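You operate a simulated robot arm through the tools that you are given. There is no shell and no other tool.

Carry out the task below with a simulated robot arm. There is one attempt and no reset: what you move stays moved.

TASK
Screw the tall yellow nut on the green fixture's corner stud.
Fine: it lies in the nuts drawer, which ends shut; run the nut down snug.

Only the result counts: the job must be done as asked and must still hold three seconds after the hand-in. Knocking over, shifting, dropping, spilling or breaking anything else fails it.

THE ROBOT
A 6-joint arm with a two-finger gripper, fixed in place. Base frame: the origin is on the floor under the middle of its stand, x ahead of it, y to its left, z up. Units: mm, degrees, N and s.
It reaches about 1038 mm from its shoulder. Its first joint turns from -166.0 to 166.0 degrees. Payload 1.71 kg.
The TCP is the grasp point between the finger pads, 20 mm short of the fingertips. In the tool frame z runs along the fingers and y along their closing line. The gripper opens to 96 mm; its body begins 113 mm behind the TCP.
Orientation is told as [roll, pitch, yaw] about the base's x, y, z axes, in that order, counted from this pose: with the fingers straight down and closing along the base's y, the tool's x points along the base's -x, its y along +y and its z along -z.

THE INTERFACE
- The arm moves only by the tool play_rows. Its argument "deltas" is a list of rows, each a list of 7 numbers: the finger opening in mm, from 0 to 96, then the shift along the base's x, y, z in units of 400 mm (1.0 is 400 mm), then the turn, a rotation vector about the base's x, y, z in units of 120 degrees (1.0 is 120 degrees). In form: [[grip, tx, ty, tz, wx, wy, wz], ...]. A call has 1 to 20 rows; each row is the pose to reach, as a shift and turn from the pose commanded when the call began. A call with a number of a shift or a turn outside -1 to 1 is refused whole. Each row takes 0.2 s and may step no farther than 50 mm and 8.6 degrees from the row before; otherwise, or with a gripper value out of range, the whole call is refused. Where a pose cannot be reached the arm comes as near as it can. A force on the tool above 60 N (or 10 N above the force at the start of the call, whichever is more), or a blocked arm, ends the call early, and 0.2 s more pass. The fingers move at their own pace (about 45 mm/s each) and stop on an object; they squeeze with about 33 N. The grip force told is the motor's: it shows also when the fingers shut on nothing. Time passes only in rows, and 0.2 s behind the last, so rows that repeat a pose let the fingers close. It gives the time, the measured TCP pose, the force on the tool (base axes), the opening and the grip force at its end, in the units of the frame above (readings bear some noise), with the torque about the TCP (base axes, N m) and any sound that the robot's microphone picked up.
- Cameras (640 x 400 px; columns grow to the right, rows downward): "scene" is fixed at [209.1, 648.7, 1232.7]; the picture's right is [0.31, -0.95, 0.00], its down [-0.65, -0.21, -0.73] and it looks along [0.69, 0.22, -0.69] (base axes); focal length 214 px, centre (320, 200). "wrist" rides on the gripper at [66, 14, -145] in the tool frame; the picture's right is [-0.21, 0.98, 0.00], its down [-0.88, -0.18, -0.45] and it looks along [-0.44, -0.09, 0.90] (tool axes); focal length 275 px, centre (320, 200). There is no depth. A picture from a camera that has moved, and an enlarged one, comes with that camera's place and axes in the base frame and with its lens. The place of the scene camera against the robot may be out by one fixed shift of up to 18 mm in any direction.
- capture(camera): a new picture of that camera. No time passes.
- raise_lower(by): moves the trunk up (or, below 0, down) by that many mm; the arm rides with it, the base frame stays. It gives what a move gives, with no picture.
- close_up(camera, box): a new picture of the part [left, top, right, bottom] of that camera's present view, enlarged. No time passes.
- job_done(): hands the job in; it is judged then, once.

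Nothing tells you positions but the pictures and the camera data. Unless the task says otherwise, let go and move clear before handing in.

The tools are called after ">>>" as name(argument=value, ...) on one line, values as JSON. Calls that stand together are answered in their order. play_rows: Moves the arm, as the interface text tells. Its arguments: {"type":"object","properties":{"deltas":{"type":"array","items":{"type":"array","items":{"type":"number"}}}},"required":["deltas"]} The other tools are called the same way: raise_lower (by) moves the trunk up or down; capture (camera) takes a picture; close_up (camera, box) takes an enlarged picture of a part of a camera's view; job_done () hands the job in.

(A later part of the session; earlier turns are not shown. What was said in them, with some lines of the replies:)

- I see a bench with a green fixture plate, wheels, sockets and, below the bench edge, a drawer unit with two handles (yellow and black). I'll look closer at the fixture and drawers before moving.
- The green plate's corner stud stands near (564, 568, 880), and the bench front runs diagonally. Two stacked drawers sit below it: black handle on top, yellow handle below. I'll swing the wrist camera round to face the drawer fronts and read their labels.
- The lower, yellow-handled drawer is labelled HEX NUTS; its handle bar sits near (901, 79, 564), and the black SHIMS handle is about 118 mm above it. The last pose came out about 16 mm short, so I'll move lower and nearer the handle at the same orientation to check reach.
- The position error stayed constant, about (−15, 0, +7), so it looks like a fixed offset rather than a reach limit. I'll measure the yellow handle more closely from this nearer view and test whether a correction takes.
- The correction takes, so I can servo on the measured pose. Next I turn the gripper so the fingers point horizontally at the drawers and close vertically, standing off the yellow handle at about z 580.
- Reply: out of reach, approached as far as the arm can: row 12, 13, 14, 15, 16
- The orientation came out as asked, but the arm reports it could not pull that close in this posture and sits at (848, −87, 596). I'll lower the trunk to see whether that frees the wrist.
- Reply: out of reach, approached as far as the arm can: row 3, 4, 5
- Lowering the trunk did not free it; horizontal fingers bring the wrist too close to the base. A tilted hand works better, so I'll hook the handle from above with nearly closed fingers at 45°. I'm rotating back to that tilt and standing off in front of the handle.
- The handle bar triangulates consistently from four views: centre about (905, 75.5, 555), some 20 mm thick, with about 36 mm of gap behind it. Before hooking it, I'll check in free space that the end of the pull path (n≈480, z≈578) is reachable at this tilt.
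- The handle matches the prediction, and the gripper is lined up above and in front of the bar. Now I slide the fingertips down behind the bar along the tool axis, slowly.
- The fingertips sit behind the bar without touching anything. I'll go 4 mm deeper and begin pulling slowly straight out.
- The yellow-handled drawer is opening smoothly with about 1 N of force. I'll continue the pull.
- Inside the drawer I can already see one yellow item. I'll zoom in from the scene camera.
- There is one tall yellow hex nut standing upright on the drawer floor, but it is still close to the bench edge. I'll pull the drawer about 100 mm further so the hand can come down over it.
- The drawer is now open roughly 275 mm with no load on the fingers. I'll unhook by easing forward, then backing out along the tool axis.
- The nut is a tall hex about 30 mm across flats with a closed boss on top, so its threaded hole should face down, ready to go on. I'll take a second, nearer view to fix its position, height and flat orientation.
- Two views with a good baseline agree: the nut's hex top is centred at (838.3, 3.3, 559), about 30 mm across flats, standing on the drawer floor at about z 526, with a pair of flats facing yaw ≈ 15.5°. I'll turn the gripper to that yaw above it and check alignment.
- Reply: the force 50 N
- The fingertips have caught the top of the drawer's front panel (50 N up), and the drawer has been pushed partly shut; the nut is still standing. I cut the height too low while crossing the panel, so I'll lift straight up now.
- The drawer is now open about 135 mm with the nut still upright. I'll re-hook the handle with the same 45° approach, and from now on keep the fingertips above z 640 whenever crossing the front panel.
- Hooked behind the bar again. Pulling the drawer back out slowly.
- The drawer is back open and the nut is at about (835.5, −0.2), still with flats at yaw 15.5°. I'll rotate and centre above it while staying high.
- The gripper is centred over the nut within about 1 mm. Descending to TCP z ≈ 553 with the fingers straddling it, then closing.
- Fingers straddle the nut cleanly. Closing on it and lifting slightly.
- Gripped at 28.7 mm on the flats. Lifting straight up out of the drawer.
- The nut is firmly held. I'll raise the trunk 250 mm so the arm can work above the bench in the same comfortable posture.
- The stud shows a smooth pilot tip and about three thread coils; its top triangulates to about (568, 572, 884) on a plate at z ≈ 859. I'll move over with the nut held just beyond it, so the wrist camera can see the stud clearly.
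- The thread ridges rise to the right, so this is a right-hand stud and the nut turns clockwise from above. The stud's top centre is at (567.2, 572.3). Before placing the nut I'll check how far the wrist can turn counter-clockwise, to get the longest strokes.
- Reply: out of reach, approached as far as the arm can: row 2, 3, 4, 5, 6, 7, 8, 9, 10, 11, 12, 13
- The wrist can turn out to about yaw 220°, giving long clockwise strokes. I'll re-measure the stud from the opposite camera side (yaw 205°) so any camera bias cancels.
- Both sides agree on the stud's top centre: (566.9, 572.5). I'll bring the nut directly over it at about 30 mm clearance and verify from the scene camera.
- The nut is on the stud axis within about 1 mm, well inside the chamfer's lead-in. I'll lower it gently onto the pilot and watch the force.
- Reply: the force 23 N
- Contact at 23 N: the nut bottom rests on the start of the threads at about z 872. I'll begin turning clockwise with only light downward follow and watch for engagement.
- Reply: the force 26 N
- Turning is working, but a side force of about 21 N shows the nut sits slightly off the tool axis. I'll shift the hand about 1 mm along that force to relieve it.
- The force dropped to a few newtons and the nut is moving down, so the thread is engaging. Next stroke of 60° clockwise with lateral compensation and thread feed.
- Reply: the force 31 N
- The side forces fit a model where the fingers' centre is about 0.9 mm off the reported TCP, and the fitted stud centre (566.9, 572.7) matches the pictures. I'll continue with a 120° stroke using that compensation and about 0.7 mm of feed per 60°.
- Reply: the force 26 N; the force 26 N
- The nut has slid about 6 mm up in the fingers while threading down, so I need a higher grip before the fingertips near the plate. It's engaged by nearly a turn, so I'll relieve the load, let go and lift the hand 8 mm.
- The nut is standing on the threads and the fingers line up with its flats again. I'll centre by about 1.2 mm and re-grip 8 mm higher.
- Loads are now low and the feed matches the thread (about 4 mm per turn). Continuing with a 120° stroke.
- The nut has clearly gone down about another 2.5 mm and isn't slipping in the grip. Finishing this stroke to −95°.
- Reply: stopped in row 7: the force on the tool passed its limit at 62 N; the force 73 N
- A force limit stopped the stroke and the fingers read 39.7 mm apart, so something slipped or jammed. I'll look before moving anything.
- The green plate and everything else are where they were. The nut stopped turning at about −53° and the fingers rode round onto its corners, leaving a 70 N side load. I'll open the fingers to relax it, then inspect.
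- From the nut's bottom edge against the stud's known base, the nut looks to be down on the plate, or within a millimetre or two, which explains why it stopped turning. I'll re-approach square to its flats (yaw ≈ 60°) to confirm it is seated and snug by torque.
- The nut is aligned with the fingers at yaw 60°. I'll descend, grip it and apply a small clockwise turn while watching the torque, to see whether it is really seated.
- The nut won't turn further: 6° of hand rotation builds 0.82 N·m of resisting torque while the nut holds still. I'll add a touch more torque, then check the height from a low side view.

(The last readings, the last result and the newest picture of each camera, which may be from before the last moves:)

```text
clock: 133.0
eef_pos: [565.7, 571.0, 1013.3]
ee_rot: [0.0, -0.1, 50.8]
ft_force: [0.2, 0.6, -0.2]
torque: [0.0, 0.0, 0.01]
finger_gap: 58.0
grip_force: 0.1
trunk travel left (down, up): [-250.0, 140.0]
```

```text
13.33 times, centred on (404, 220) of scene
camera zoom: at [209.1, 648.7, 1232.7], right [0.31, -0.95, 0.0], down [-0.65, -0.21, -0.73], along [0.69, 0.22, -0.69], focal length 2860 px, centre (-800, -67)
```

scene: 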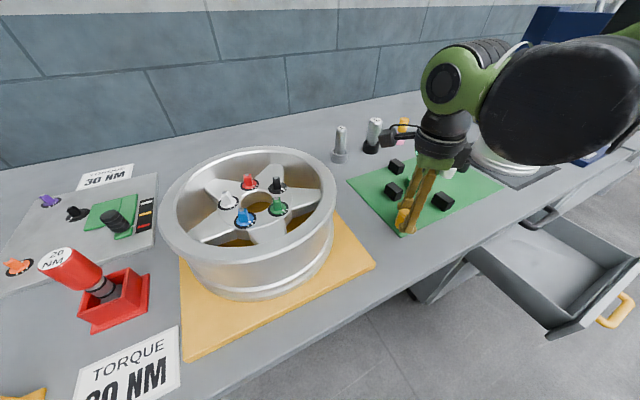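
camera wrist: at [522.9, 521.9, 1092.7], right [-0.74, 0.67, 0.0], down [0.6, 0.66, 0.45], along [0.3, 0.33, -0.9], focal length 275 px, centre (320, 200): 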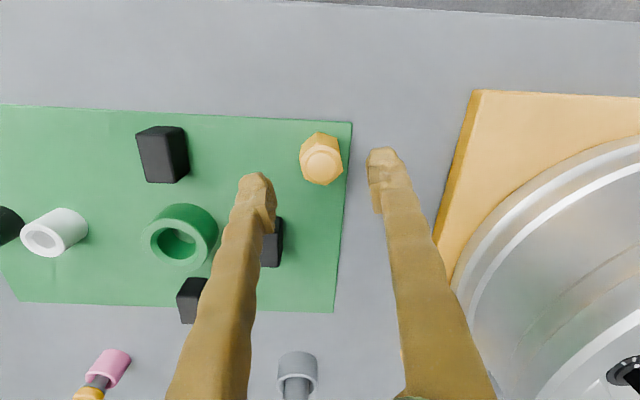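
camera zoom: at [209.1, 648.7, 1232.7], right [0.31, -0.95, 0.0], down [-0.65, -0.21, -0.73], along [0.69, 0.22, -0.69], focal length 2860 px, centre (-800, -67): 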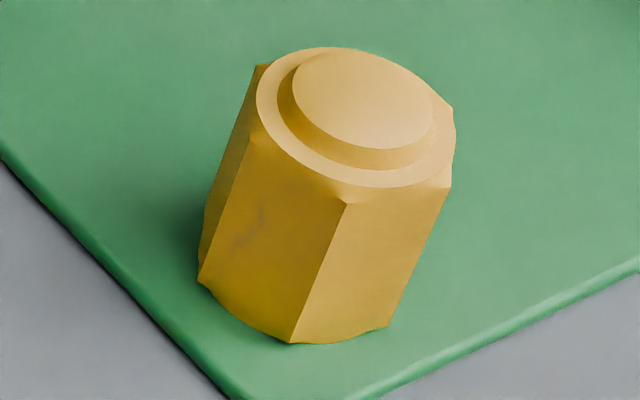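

The nut stands straight on the stud. To be certain it is seated rather than jammed part-way, I'll take a low side view of its base with the tilted wrist camera, staying over the clear front strip of the bench.

>>> play_rows(deltas=[[40, 0.0037, -0.034, 0.01, 0.0501, -0.0123, 0.0383], [20, 0.0148, -0.068, 0.02, 0.1001, -0.0246, 0.0766], [10, 0.0222, -0.102, 0.02, 0.1502, -0.0369, 0.1149], [10, 0.0295, -0.136, 0.02, 0.2002, -0.0492, 0.1532], [10, 0.0369, -0.17, 0.02, 0.2503, -0.0615, 0.1915], [10, 0.0443, -0.204, 0.02, 0.3004, -0.0737, 0.2298], [10, 0.0516, -0.238, 0.02, 0.3504, -0.086, 0.2681], [10, 0.059, -0.272, 0.02, 0.4005, -0.0983, 0.3064], [10, 0.0664, -0.306, 0.02, 0.4505, -0.1106, 0.3447], [10, 0.0738, -0.34, 0.02, 0.5006, -0.1229, 0.383], [10, 0.0738, -0.34, 0.02, 0.5006, -0.1229, 0.383]])

>>> capture(camera="wrist")

>>> capture(camera="scene")

```text
clock: 135.4
eef_pos: [594.3, 435.4, 1019.4]
ee_rot: [0.2, -60.1, 101.6]
ft_force: [0.0, 0.4, 0.0]
torque: [0.04, 0.0, 0.04]
finger_gap: 10.0
grip_force: 0.1
trunk travel left (down, up): [-250.0, 140.0]
```

```text
taken
camera wrist: at [614.8, 277.8, 1034.7], right [-0.98, -0.1, 0.18], down [0.17, 0.09, 0.98], along [-0.11, 0.99, -0.07], focal length 275 px, centre (320, 200)
```

wrist: 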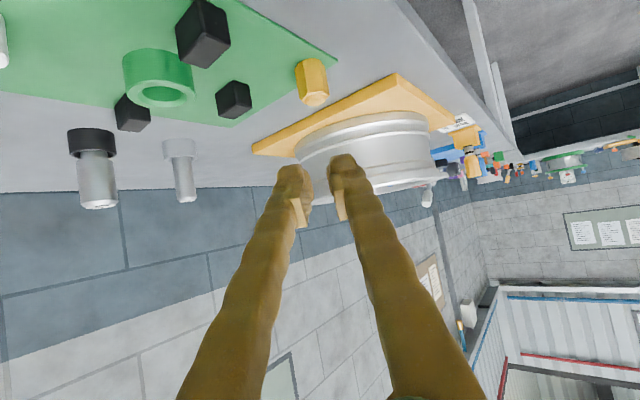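

```text
taken
```

scene: 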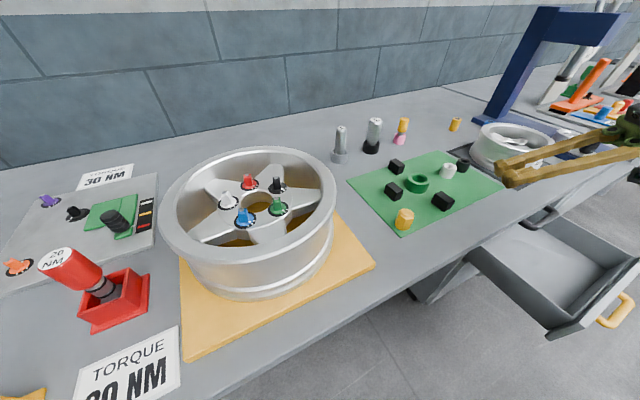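

>>> play_rows(deltas=[[10, 0, 0, -0.0875, 0, 0, 0], [10, 0, 0, -0.175, 0, 0, 0], [10, 0, 0, -0.2625, 0, 0, 0], [10, 0, 0, -0.2625, 0, 0, 0]])

>>> capture(camera="wrist")

>>> close_up(camera="wrist", box=[270, 90, 350, 140])

```text
clock: 136.4
eef_pos: [594.3, 436.4, 915.4]
ee_rot: [0.0, -60.1, 101.5]
ft_force: [-0.5, -0.1, -0.6]
torque: [0.01, 0.02, 0.02]
finger_gap: 10.0
grip_force: 0.0
trunk travel left (down, up): [-250.0, 140.0]
```

```text
taken
camera wrist: at [614.5, 277.8, 930.7], right [-0.98, -0.1, 0.18], down [0.17, 0.09, 0.98], along [-0.11, 0.99, -0.07], focal length 275 px, centre (320, 200)
```

wrist: 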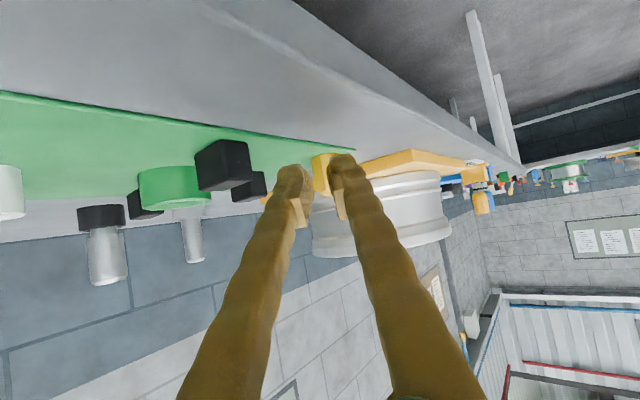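

```text
8.00 times, centred on (310, 115) of wrist
camera zoom: at [614.5, 277.8, 930.7], right [-0.98, -0.1, 0.18], down [0.17, 0.09, 0.98], along [-0.11, 0.99, -0.07], focal length 2202 px, centre (400, 880)
```

zoom: 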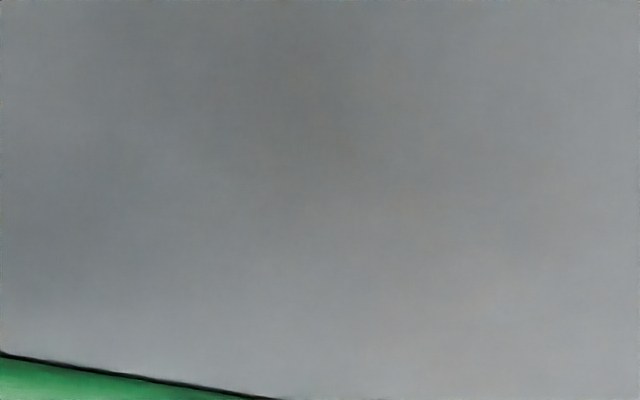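

>>> play_rows(deltas=[[10, 0, 0, 0.05, 0, 0, 0], [10, 0, 0, 0.05, 0, 0, 0]])

>>> close_up(camera="wrist", box=[280, 120, 360, 170])

```text
clock: 137.0
eef_pos: [595.3, 435.9, 934.9]
ee_rot: [0.1, -60.1, 101.4]
ft_force: [-0.4, 0.1, 0.2]
torque: [0.0, -0.02, 0.0]
finger_gap: 9.7
grip_force: 0.1
trunk travel left (down, up): [-250.0, 140.0]
```

```text
8.00 times, centred on (320, 145) of wrist
camera zoom: at [614.2, 277.7, 951.1], right [-0.98, -0.1, 0.18], down [0.17, 0.09, 0.98], along [-0.11, 0.99, -0.07], focal length 2202 px, centre (320, 640)
```

zoom: 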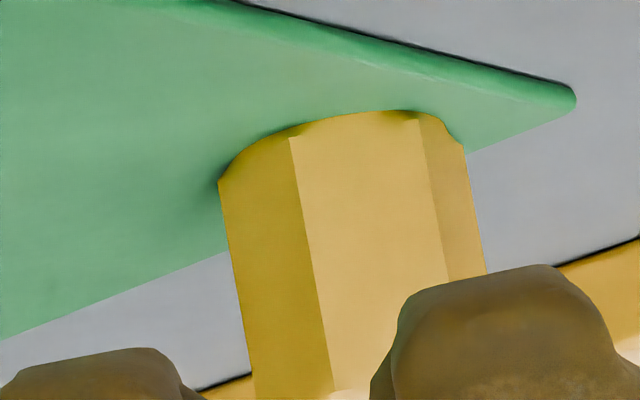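

From this low angle there is no gap under the nut and no stud showing, so it is seated flat on the plate and torqued. Now I'll back away and go round to shut the nuts drawer.

>>> play_rows(deltas=[[10, 0, 0, 0.1, 0, 0, 0], [10, 0, 0, 0.21, 0, 0, 0], [10, 0.0118, -0.0718, 0.21, -0.0125, 0.0038, -0.0467], [10, 0.0235, -0.1435, 0.21, -0.0249, 0.0075, -0.0935], [10, 0.0353, -0.2153, 0.21, -0.0374, 0.0113, -0.1402], [10, 0.047, -0.287, 0.21, -0.0498, 0.0151, -0.1869], [10, 0.0588, -0.3588, 0.21, -0.0623, 0.0189, -0.2337], [10, 0.0705, -0.4305, 0.21, -0.0748, 0.0226, -0.2804], [10, 0.0823, -0.5023, 0.21, -0.0872, 0.0264, -0.3271], [10, 0.094, -0.574, 0.21, -0.0997, 0.0302, -0.3738], [10, 0.1058, -0.6458, 0.21, -0.1121, 0.0339, -0.4206], [10, 0.1175, -0.7175, 0.21, -0.1246, 0.0377, -0.4673]])

>>> play_rows(deltas=[[10, 0.0147, -0.0897, 0, 0, 0, 0], [10, 0.0294, -0.1794, 0, 0, 0, 0], [10, 0.0441, -0.2691, 0, 0, 0, 0], [10, 0.0588, -0.3588, 0, 0, 0, 0], [10, 0.0734, -0.4484, 0, 0, 0, 0], [10, 0.0881, -0.5381, 0, 0, 0, 0], [10, 0.1028, -0.6278, 0, 0, 0, 0], [10, 0.1175, -0.7175, 0, 0, 0, 0], [10, 0.1175, -0.7175, 0, 0, 0, 0]])

>>> capture(camera="wrist")

>>> capture(camera="scene")

```text
clock: 139.6
eef_pos: [643.9, 149.5, 1018.2]
ee_rot: [0.1, -45.0, 45.0]
ft_force: [0.8, 0.0, -0.8]
torque: [0.02, -0.01, 0.01]
finger_gap: 9.8
grip_force: 0.0
trunk travel left (down, up): [-250.0, 140.0]
```

```text
clock: 141.6
eef_pos: [688.9, -136.9, 1018.4]
ee_rot: [0.1, -45.0, 45.2]
ft_force: [-0.1, -1.5, 0.4]
torque: [0.03, 0.0, 0.04]
finger_gap: 10.3
grip_force: 0.0
trunk travel left (down, up): [-250.0, 140.0]
```

```text
taken
camera wrist: at [575.3, -233.7, 1074.7], right [-0.59, 0.79, 0.15], down [0.35, 0.08, 0.93], along [0.73, 0.6, -0.33], focal length 275 px, centre (320, 200)
```

wrist: 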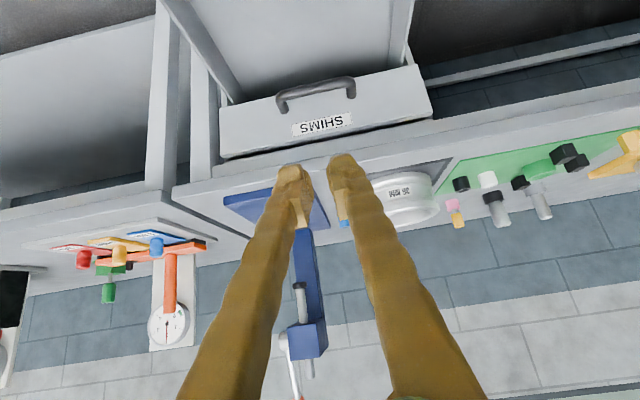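

```text
taken
```

scene: 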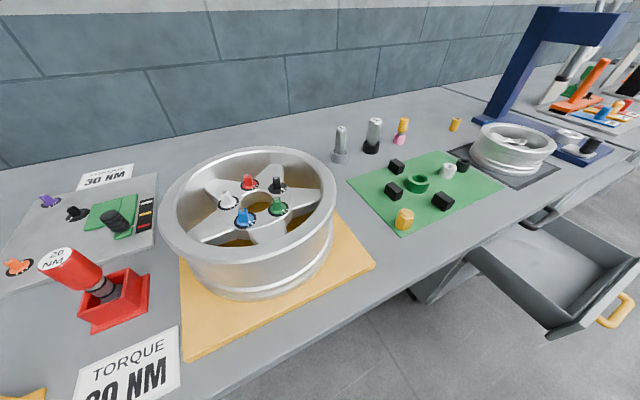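

>>> raise_lower(by=-250)

>>> capture(camera="wrist")

```text
clock: 144.2
eef_pos: [688.3, -137.1, 769.1]
ee_rot: [0.1, -45.0, 45.1]
ft_force: [-0.7, -0.1, -0.6]
torque: [-0.02, -0.01, -0.01]
finger_gap: 9.5
grip_force: 0.1
trunk travel left (down, up): [0.0, 390.0]
```

```text
taken
camera wrist: at [574.9, -233.0, 825.0], right [-0.59, 0.79, 0.15], down [0.35, 0.09, 0.93], along [0.73, 0.6, -0.33], focal length 275 px, centre (320, 200)
```

wrist: 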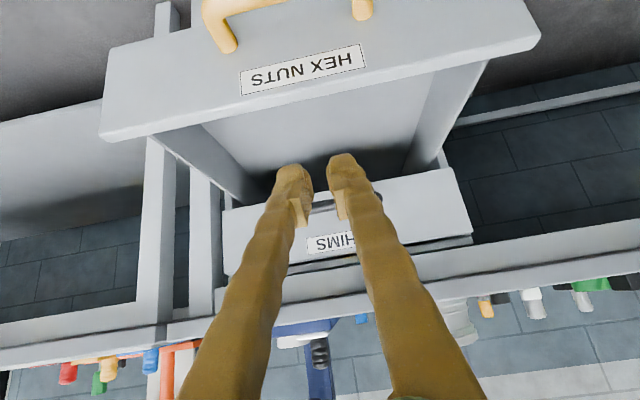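

>>> play_rows(deltas=[[6, 0.0216, 0.0199, -0.0908, 0, 0, 0], [6, 0.0432, 0.0398, -0.1817, 0, 0, 0], [6, 0.0648, 0.0598, -0.2725, 0, 0, 0], [6, 0.0648, 0.0598, -0.2725, 0, 0, 0]])

>>> capture(camera="wrist")

>>> close_up(camera="scene", box=[460, 190, 640, 315])

```text
clock: 145.2
eef_pos: [715.1, -111.9, 658.8]
ee_rot: [0.1, -45.0, 45.1]
ft_force: [-0.3, 0.3, 0.3]
torque: [0.0, -0.02, -0.03]
finger_gap: 5.9
grip_force: 0.0
trunk travel left (down, up): [0.0, 390.0]
```

```text
taken
camera wrist: at [601.0, -208.7, 715.5], right [-0.59, 0.79, 0.15], down [0.35, 0.09, 0.93], along [0.73, 0.6, -0.33], focal length 275 px, centre (320, 200)
```

wrist: 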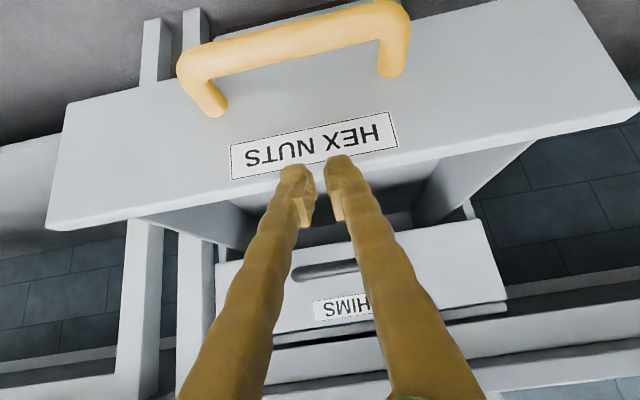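

```text
3.20 times, centred on (550, 252) of scene
camera zoom: at [209.1, 648.7, 1232.7], right [0.31, -0.95, 0.0], down [-0.65, -0.21, -0.73], along [0.69, 0.22, -0.69], focal length 686 px, centre (-416, 32)
```

zoom: 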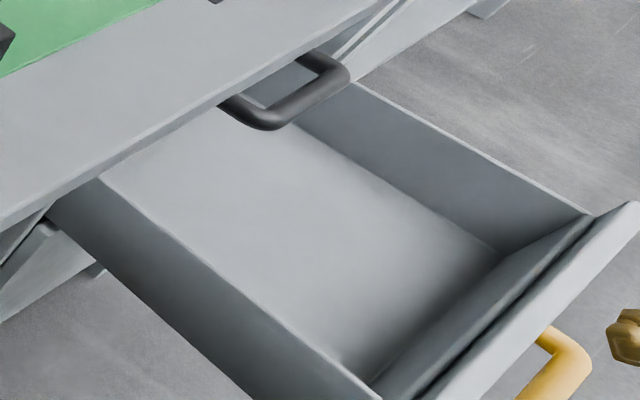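

>>> play_rows(deltas=[[6, 0, 0, -0.05, 0, 0, 0], [6, 0, 0, -0.1, 0, 0, 0], [6, 0, 0, -0.14, 0, 0, 0], [6, 0, 0, -0.1675, 0, 0, 0], [6, 0, 0, -0.1675, 0, 0, 0]])

>>> capture(camera="wrist")

```text
clock: 146.4
eef_pos: [715.4, -112.3, 593.0]
ee_rot: [0.2, -45.0, 45.2]
ft_force: [0.5, 0.4, -0.3]
torque: [-0.02, -0.03, 0.0]
finger_gap: 5.9
grip_force: 0.1
trunk travel left (down, up): [0.0, 390.0]
```

```text
taken
camera wrist: at [600.8, -209.2, 648.8], right [-0.59, 0.79, 0.15], down [0.35, 0.09, 0.93], along [0.73, 0.6, -0.33], focal length 275 px, centre (320, 200)
```

wrist: 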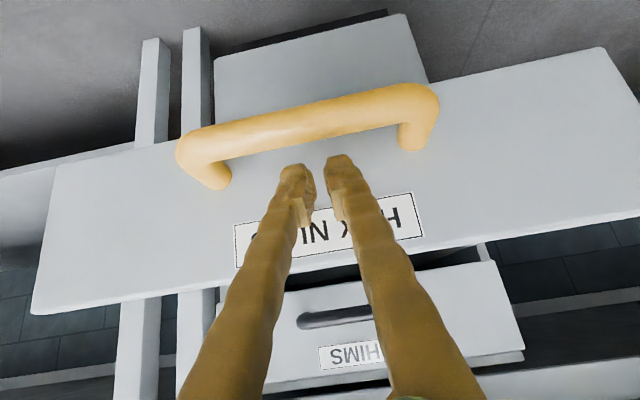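

The fingertips are just in front of the drawer face, between handle and label. I'll push it shut slowly.

>>> play_rows(deltas=[[6, 0.0053, 0.0053, 0, 0, 0, 0], [6, 0.0106, 0.0106, 0, 0, 0, 0], [6, 0.0159, 0.0159, 0, 0, 0, 0], [6, 0.0212, 0.0212, 0, 0, 0, 0], [6, 0.0283, 0.0283, 0, 0, 0, 0], [6, 0.0389, 0.0389, 0, 0, 0, 0], [6, 0.0513, 0.0513, 0, 0, 0, 0], [6, 0.0637, 0.0637, 0, 0, 0, 0], [6, 0.0761, 0.0761, 0, 0, 0, 0], [6, 0.0884, 0.0884, 0, 0, 0, 0], [6, 0.1008, 0.1008, 0, 0, 0, 0], [6, 0.1132, 0.1132, 0, 0, 0, 0], [6, 0.1255, 0.1255, 0, 0, 0, 0], [6, 0.1379, 0.1379, 0, 0, 0, 0], [6, 0.1503, 0.1503, 0, 0, 0, 0], [6, 0.1627, 0.1627, 0, 0, 0, 0], [6, 0.175, 0.175, 0, 0, 0, 0], [6, 0.1874, 0.1874, 0, 0, 0, 0], [6, 0.198, 0.198, 0, 0, 0, 0], [6, 0.2051, 0.2051, 0, 0, 0, 0]])

>>> capture(camera="wrist")

>>> close_up(camera="scene", box=[440, 190, 640, 315])

```text
clock: 150.6
eef_pos: [796.6, -30.0, 592.0]
ee_rot: [0.1, -45.0, 45.1]
ft_force: [-0.2, -0.2, 0.0]
torque: [-0.02, 0.01, -0.02]
finger_gap: 5.6
grip_force: 0.1
trunk travel left (down, up): [0.0, 390.0]
```

```text
taken
camera wrist: at [682.5, -127.0, 648.6], right [-0.59, 0.79, 0.15], down [0.35, 0.09, 0.93], along [0.73, 0.6, -0.33], focal length 275 px, centre (320, 200)
```

wrist: 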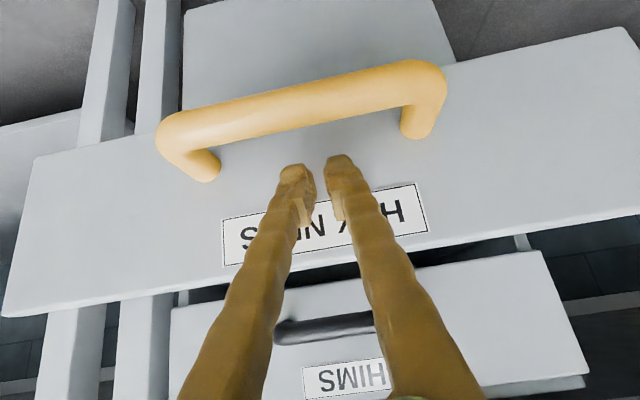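

```text
3.20 times, centred on (540, 252) of scene
camera zoom: at [209.1, 648.7, 1232.7], right [0.31, -0.95, 0.0], down [-0.65, -0.21, -0.73], along [0.69, 0.22, -0.69], focal length 686 px, centre (-384, 32)
```

zoom: 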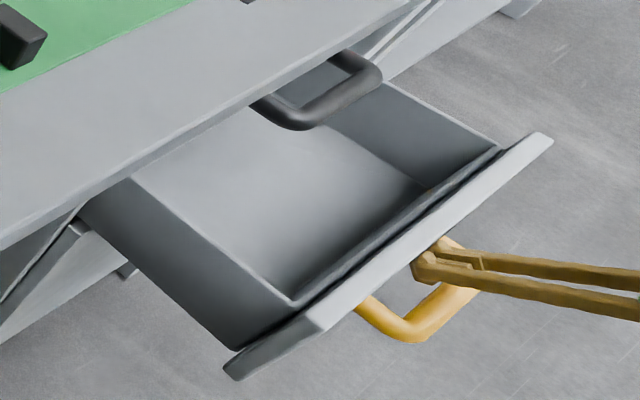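

>>> play_rows(deltas=[[6, 0.0053, 0.0053, 0, 0, 0, 0], [6, 0.0141, 0.0141, 0, 0, 0, 0], [6, 0.0265, 0.0265, 0, 0, 0, 0], [6, 0.0389, 0.0389, 0, 0, 0, 0], [6, 0.0513, 0.0513, 0, 0, 0, 0], [6, 0.0637, 0.0637, 0, 0, 0, 0], [6, 0.0761, 0.0761, 0, 0, 0, 0], [6, 0.0884, 0.0884, 0, 0, 0, 0], [6, 0.1008, 0.1008, 0, 0, 0, 0], [6, 0.1132, 0.1132, 0, 0, 0, 0], [6, 0.1255, 0.1255, 0, 0, 0, 0], [6, 0.1379, 0.1379, 0, 0, 0, 0], [6, 0.1503, 0.1503, 0, 0, 0, 0], [6, 0.1627, 0.1627, 0, 0, 0, 0], [6, 0.175, 0.175, 0, 0, 0, 0], [6, 0.1874, 0.1874, 0, 0, 0, 0], [6, 0.1998, 0.1998, 0, 0, 0, 0], [6, 0.2122, 0.2122, 0, 0, 0, 0], [6, 0.2228, 0.2228, 0, 0, 0, 0], [6, 0.2298, 0.2298, 0, 0, 0, 0]])

>>> capture(camera="wrist")

>>> close_up(camera="scene", box=[440, 190, 640, 315])

```text
clock: 154.8
eef_pos: [887.6, 61.0, 594.1]
ee_rot: [0.1, -45.0, 45.2]
ft_force: [-0.7, -0.1, 0.0]
torque: [0.0, 0.0, -0.01]
finger_gap: 5.9
grip_force: 0.1
trunk travel left (down, up): [0.0, 390.0]
```

```text
taken
camera wrist: at [774.7, -35.2, 649.0], right [-0.59, 0.79, 0.15], down [0.35, 0.09, 0.93], along [0.73, 0.6, -0.33], focal length 275 px, centre (320, 200)
```

wrist: 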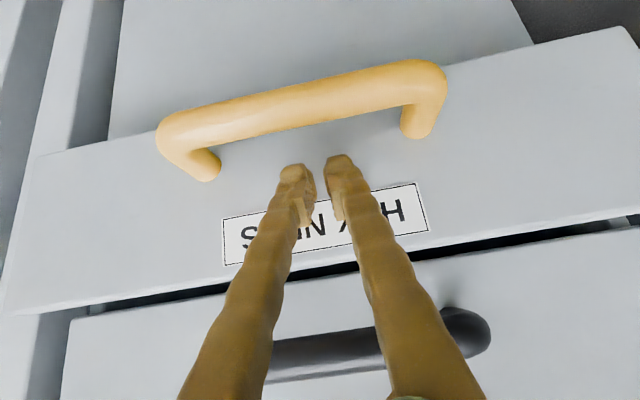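

```text
3.20 times, centred on (540, 252) of scene
camera zoom: at [209.1, 648.7, 1232.7], right [0.31, -0.95, 0.0], down [-0.65, -0.21, -0.73], along [0.69, 0.22, -0.69], focal length 686 px, centre (-384, 32)
```

zoom: 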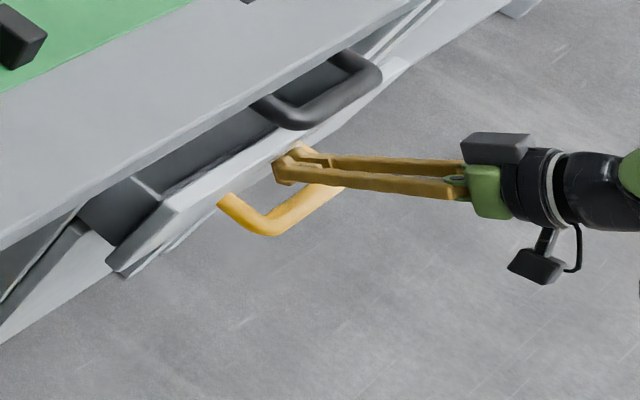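

>>> play_rows(deltas=[[6, 0.0071, 0.0071, 0, 0, 0, 0], [6, 0.0159, 0.0159, 0, 0, 0, 0], [6, 0.0248, 0.0248, 0, 0, 0, 0], [6, 0.0336, 0.0336, 0, 0, 0, 0], [6, 0.0424, 0.0424, 0, 0, 0, 0], [6, 0.0513, 0.0513, 0, 0, 0, 0], [6, 0.0601, 0.0601, 0, 0, 0, 0], [6, 0.0672, 0.0672, 0, 0, 0, 0], [6, 0.0725, 0.0725, 0, 0, 0, 0], [6, 0.076, 0.076, 0, 0, 0, 0]])

>>> capture(camera="wrist")

>>> close_up(camera="scene", box=[440, 190, 640, 315])

```text
clock: 157.0
eef_pos: [917.8, 91.5, 592.5]
ee_rot: [0.1, -44.9, 45.1]
ft_force: [-1.1, -0.8, 0.6]
torque: [-0.01, -0.03, -0.06]
finger_gap: 5.6
grip_force: 0.0
trunk travel left (down, up): [0.0, 390.0]
```

```text
taken
camera wrist: at [804.8, -5.1, 648.7], right [-0.59, 0.79, 0.15], down [0.35, 0.09, 0.93], along [0.73, 0.6, -0.33], focal length 275 px, centre (320, 200)
```

wrist: 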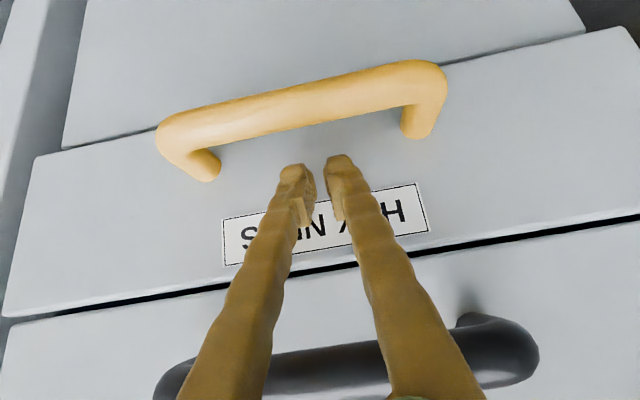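

```text
3.20 times, centred on (540, 252) of scene
camera zoom: at [209.1, 648.7, 1232.7], right [0.31, -0.95, 0.0], down [-0.65, -0.21, -0.73], along [0.69, 0.22, -0.69], focal length 686 px, centre (-384, 32)
```

zoom: 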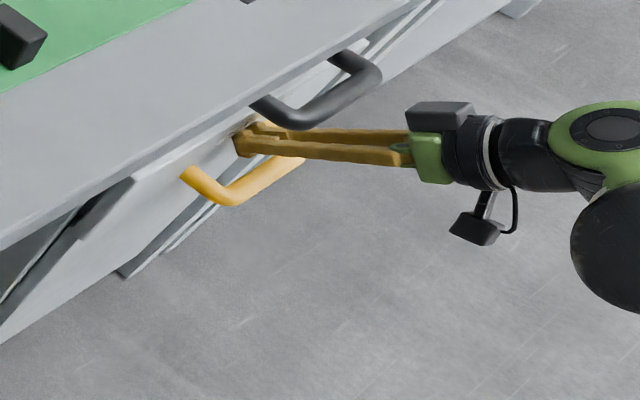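

>>> play_rows(deltas=[[6, 0.0027, 0.0027, 0, 0, 0, 0], [6, 0.0053, 0.0053, 0, 0, 0, 0], [6, 0.008, 0.008, 0, 0, 0, 0], [6, 0.0106, 0.0106, 0, 0, 0, 0]])

```text
clock: 158.0
eef_pos: [922.4, 95.0, 592.6]
ee_rot: [0.1, -45.1, 45.1]
ft_force: [-2.2, -0.8, -0.5]
torque: [-0.02, 0.02, 0.03]
finger_gap: 5.8
grip_force: 0.0
trunk travel left (down, up): [0.0, 390.0]
```

>>> play_rows(deltas=[[6, 0.0027, 0.0027, 0, 0, 0, 0], [6, 0.0053, 0.0053, 0, 0, 0, 0], [6, 0.008, 0.008, 0, 0, 0, 0], [6, 0.0106, 0.0106, 0, 0, 0, 0]])

>>> capture(camera="wrist")

```text
clock: 159.0
eef_pos: [915.0, 96.9, 605.6]
ee_rot: [-0.7, -45.3, 45.6]
ft_force: [-0.3, 0.0, -0.5]
torque: [0.02, 0.01, 0.07]
finger_gap: 6.1
grip_force: 0.0
trunk travel left (down, up): [0.0, 390.0]
stopped in row 4: the force on the tool passed its limit at 65 N (the readings are from after the stop); the commanded pose is now the measured one
```

```text
taken
camera wrist: at [800.8, 0.6, 660.8], right [-0.59, 0.79, 0.14], down [0.34, 0.09, 0.94], along [0.73, 0.6, -0.32], focal length 275 px, centre (320, 200)
```

wrist: 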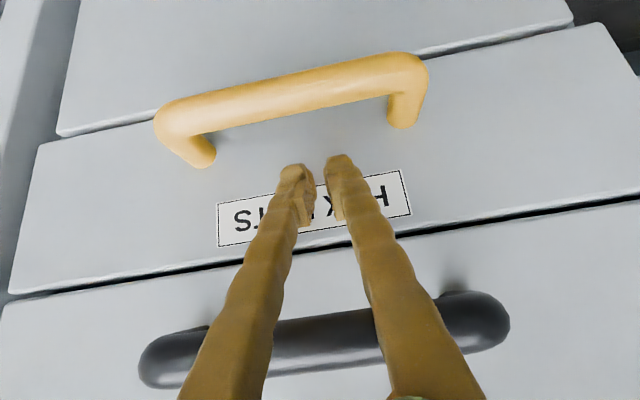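

The drawer met its hard stop and the hand recoiled slightly. I'll back straight away from it and check that the drawer is flush and nothing else moved.

>>> play_rows(deltas=[[6, -0.0088, -0.0088, 0, 0, 0, 0], [6, -0.0265, -0.0265, 0, 0, 0, 0], [6, -0.053, -0.053, 0, 0, 0, 0], [6, -0.0884, -0.0884, 0, 0, 0, 0], [6, -0.1326, -0.1326, 0.01, 0, 0, 0], [6, -0.1856, -0.1856, 0.04, 0, 0, 0], [6, -0.2475, -0.2475, 0.1, 0, 0, 0], [6, -0.3094, -0.3094, 0.17, 0, 0, 0]])

>>> capture(camera="wrist")

>>> capture(camera="scene")

>>> close_up(camera="scene", box=[400, 190, 600, 315])

```text
clock: 160.8
eef_pos: [792.5, -26.7, 672.9]
ee_rot: [-0.7, -45.2, 45.6]
ft_force: [0.5, 0.2, -0.6]
torque: [0.02, 0.0, 0.02]
finger_gap: 5.8
grip_force: 0.0
trunk travel left (down, up): [0.0, 390.0]
```

```text
taken
camera wrist: at [677.9, -123.6, 727.9], right [-0.59, 0.79, 0.14], down [0.34, 0.09, 0.94], along [0.73, 0.6, -0.32], focal length 275 px, centre (320, 200)
```

wrist: 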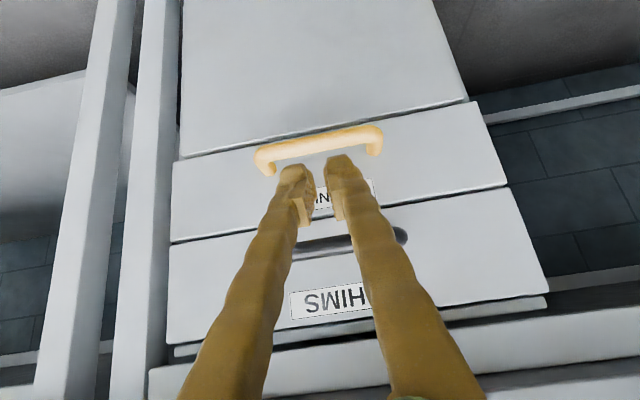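

```text
taken
```

scene: 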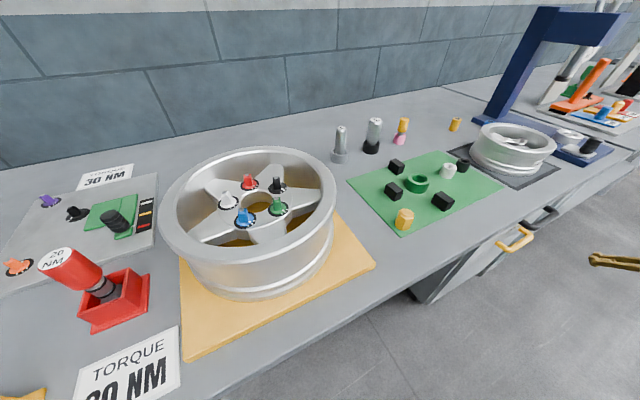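

```text
3.20 times, centred on (500, 252) of scene
camera zoom: at [209.1, 648.7, 1232.7], right [0.31, -0.95, 0.0], down [-0.65, -0.21, -0.73], along [0.69, 0.22, -0.69], focal length 686 px, centre (-256, 32)
```

zoom: 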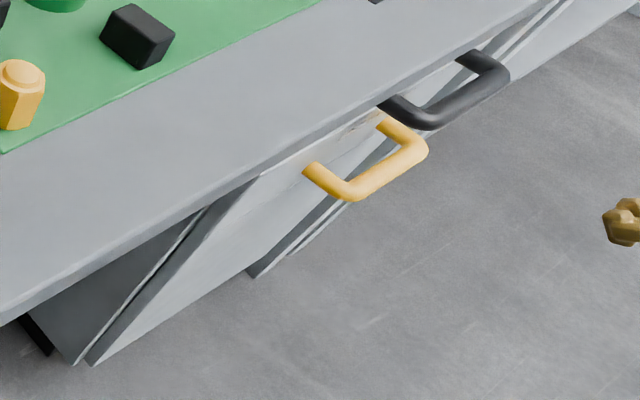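

The drawer matches its original closed picture and the rest of the bench is unchanged. One last close check of the nut and drawer front before handing in.

>>> close_up(camera="scene", box=[380, 205, 428, 235])

>>> close_up(camera="scene", box=[340, 130, 520, 243])

>>> close_up(camera="wrist", box=[140, 70, 560, 370])

```text
13.33 times, centred on (404, 220) of scene
camera zoom: at [209.1, 648.7, 1232.7], right [0.31, -0.95, 0.0], down [-0.65, -0.21, -0.73], along [0.69, 0.22, -0.69], focal length 2860 px, centre (-800, -67)
```

zoom: 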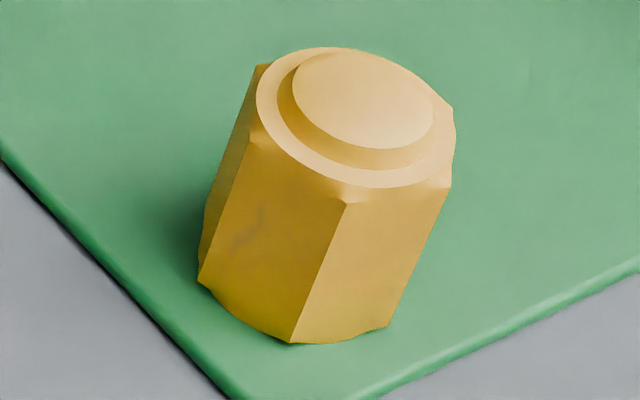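

```text
3.54 times, centred on (430, 186) of scene
camera zoom: at [209.1, 648.7, 1232.7], right [0.31, -0.95, 0.0], down [-0.65, -0.21, -0.73], along [0.69, 0.22, -0.69], focal length 759 px, centre (-69, 248)
```

zoom: 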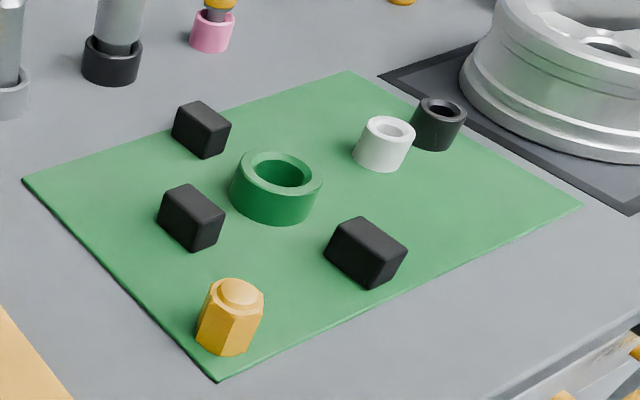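

```text
1.33 times, centred on (350, 220) of wrist
camera zoom: at [677.9, -123.6, 727.9], right [-0.59, 0.79, 0.14], down [0.34, 0.09, 0.94], along [0.73, 0.6, -0.32], focal length 367 px, centre (280, 173)
```

zoom: 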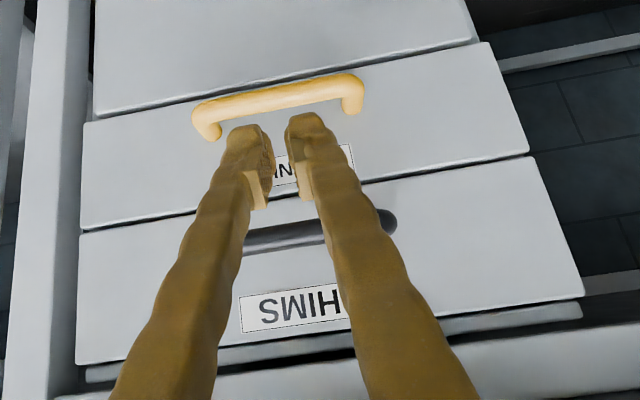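

>>> close_up(camera="scene", box=[480, 190, 640, 290])

>>> close_up(camera="scene", box=[490, 200, 570, 250])

```text
4.00 times, centred on (560, 240) of scene
camera zoom: at [209.1, 648.7, 1232.7], right [0.31, -0.95, 0.0], down [-0.65, -0.21, -0.73], along [0.69, 0.22, -0.69], focal length 858 px, centre (-640, 40)
```

zoom: 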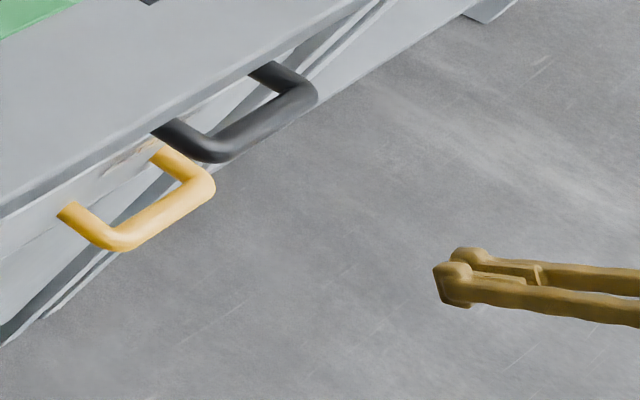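

```text
8.00 times, centred on (530, 225) of scene
camera zoom: at [209.1, 648.7, 1232.7], right [0.31, -0.95, 0.0], down [-0.65, -0.21, -0.73], along [0.69, 0.22, -0.69], focal length 1716 px, centre (-1360, 0)
```

zoom: 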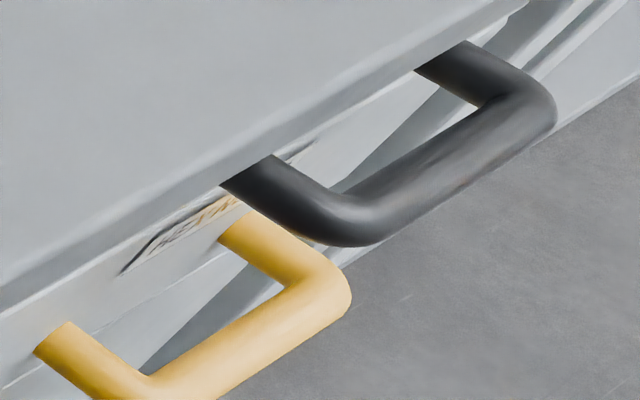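

The nut is seated on the corner stud, and the drawer is shut with its handle at the same pixels as before I opened it. Nothing else has moved and the hand is clear, so I'm handing in.

>>> job_done()

```text
The job is handed in.
```

The tall yellow nut is screwed down snug on the green fixture's corner stud, and the HEX NUTS drawer is shut. I've handed the job in, but no verdict came back.

- **Nut:** It turned on clockwise until it stopped. When I gripped it again and twisted, it held still against about 0.8 N·m. A low side view showed no gap between the nut and the plate.
- **Drawer:** I pushed it to its hard stop. Its handle sits at the same place in the pictures as before I opened it.
- **Rest of the bench:** The fixture plate, its blocks, the sockets and the upper drawer look unchanged from the first pictures.

Three moves did not go cleanly, though none left visible damage:

- **Drawer pushed back:** The fingertips once caught the drawer's front panel and pushed it partly shut, so I pulled it open again.
- **Fingers slipped:** When the nut reached its stop, the fingers slipped round it with a jolt of about 70 N.
- **Hard close:** The drawer's end stop pushed back with about 65 N when it closed.
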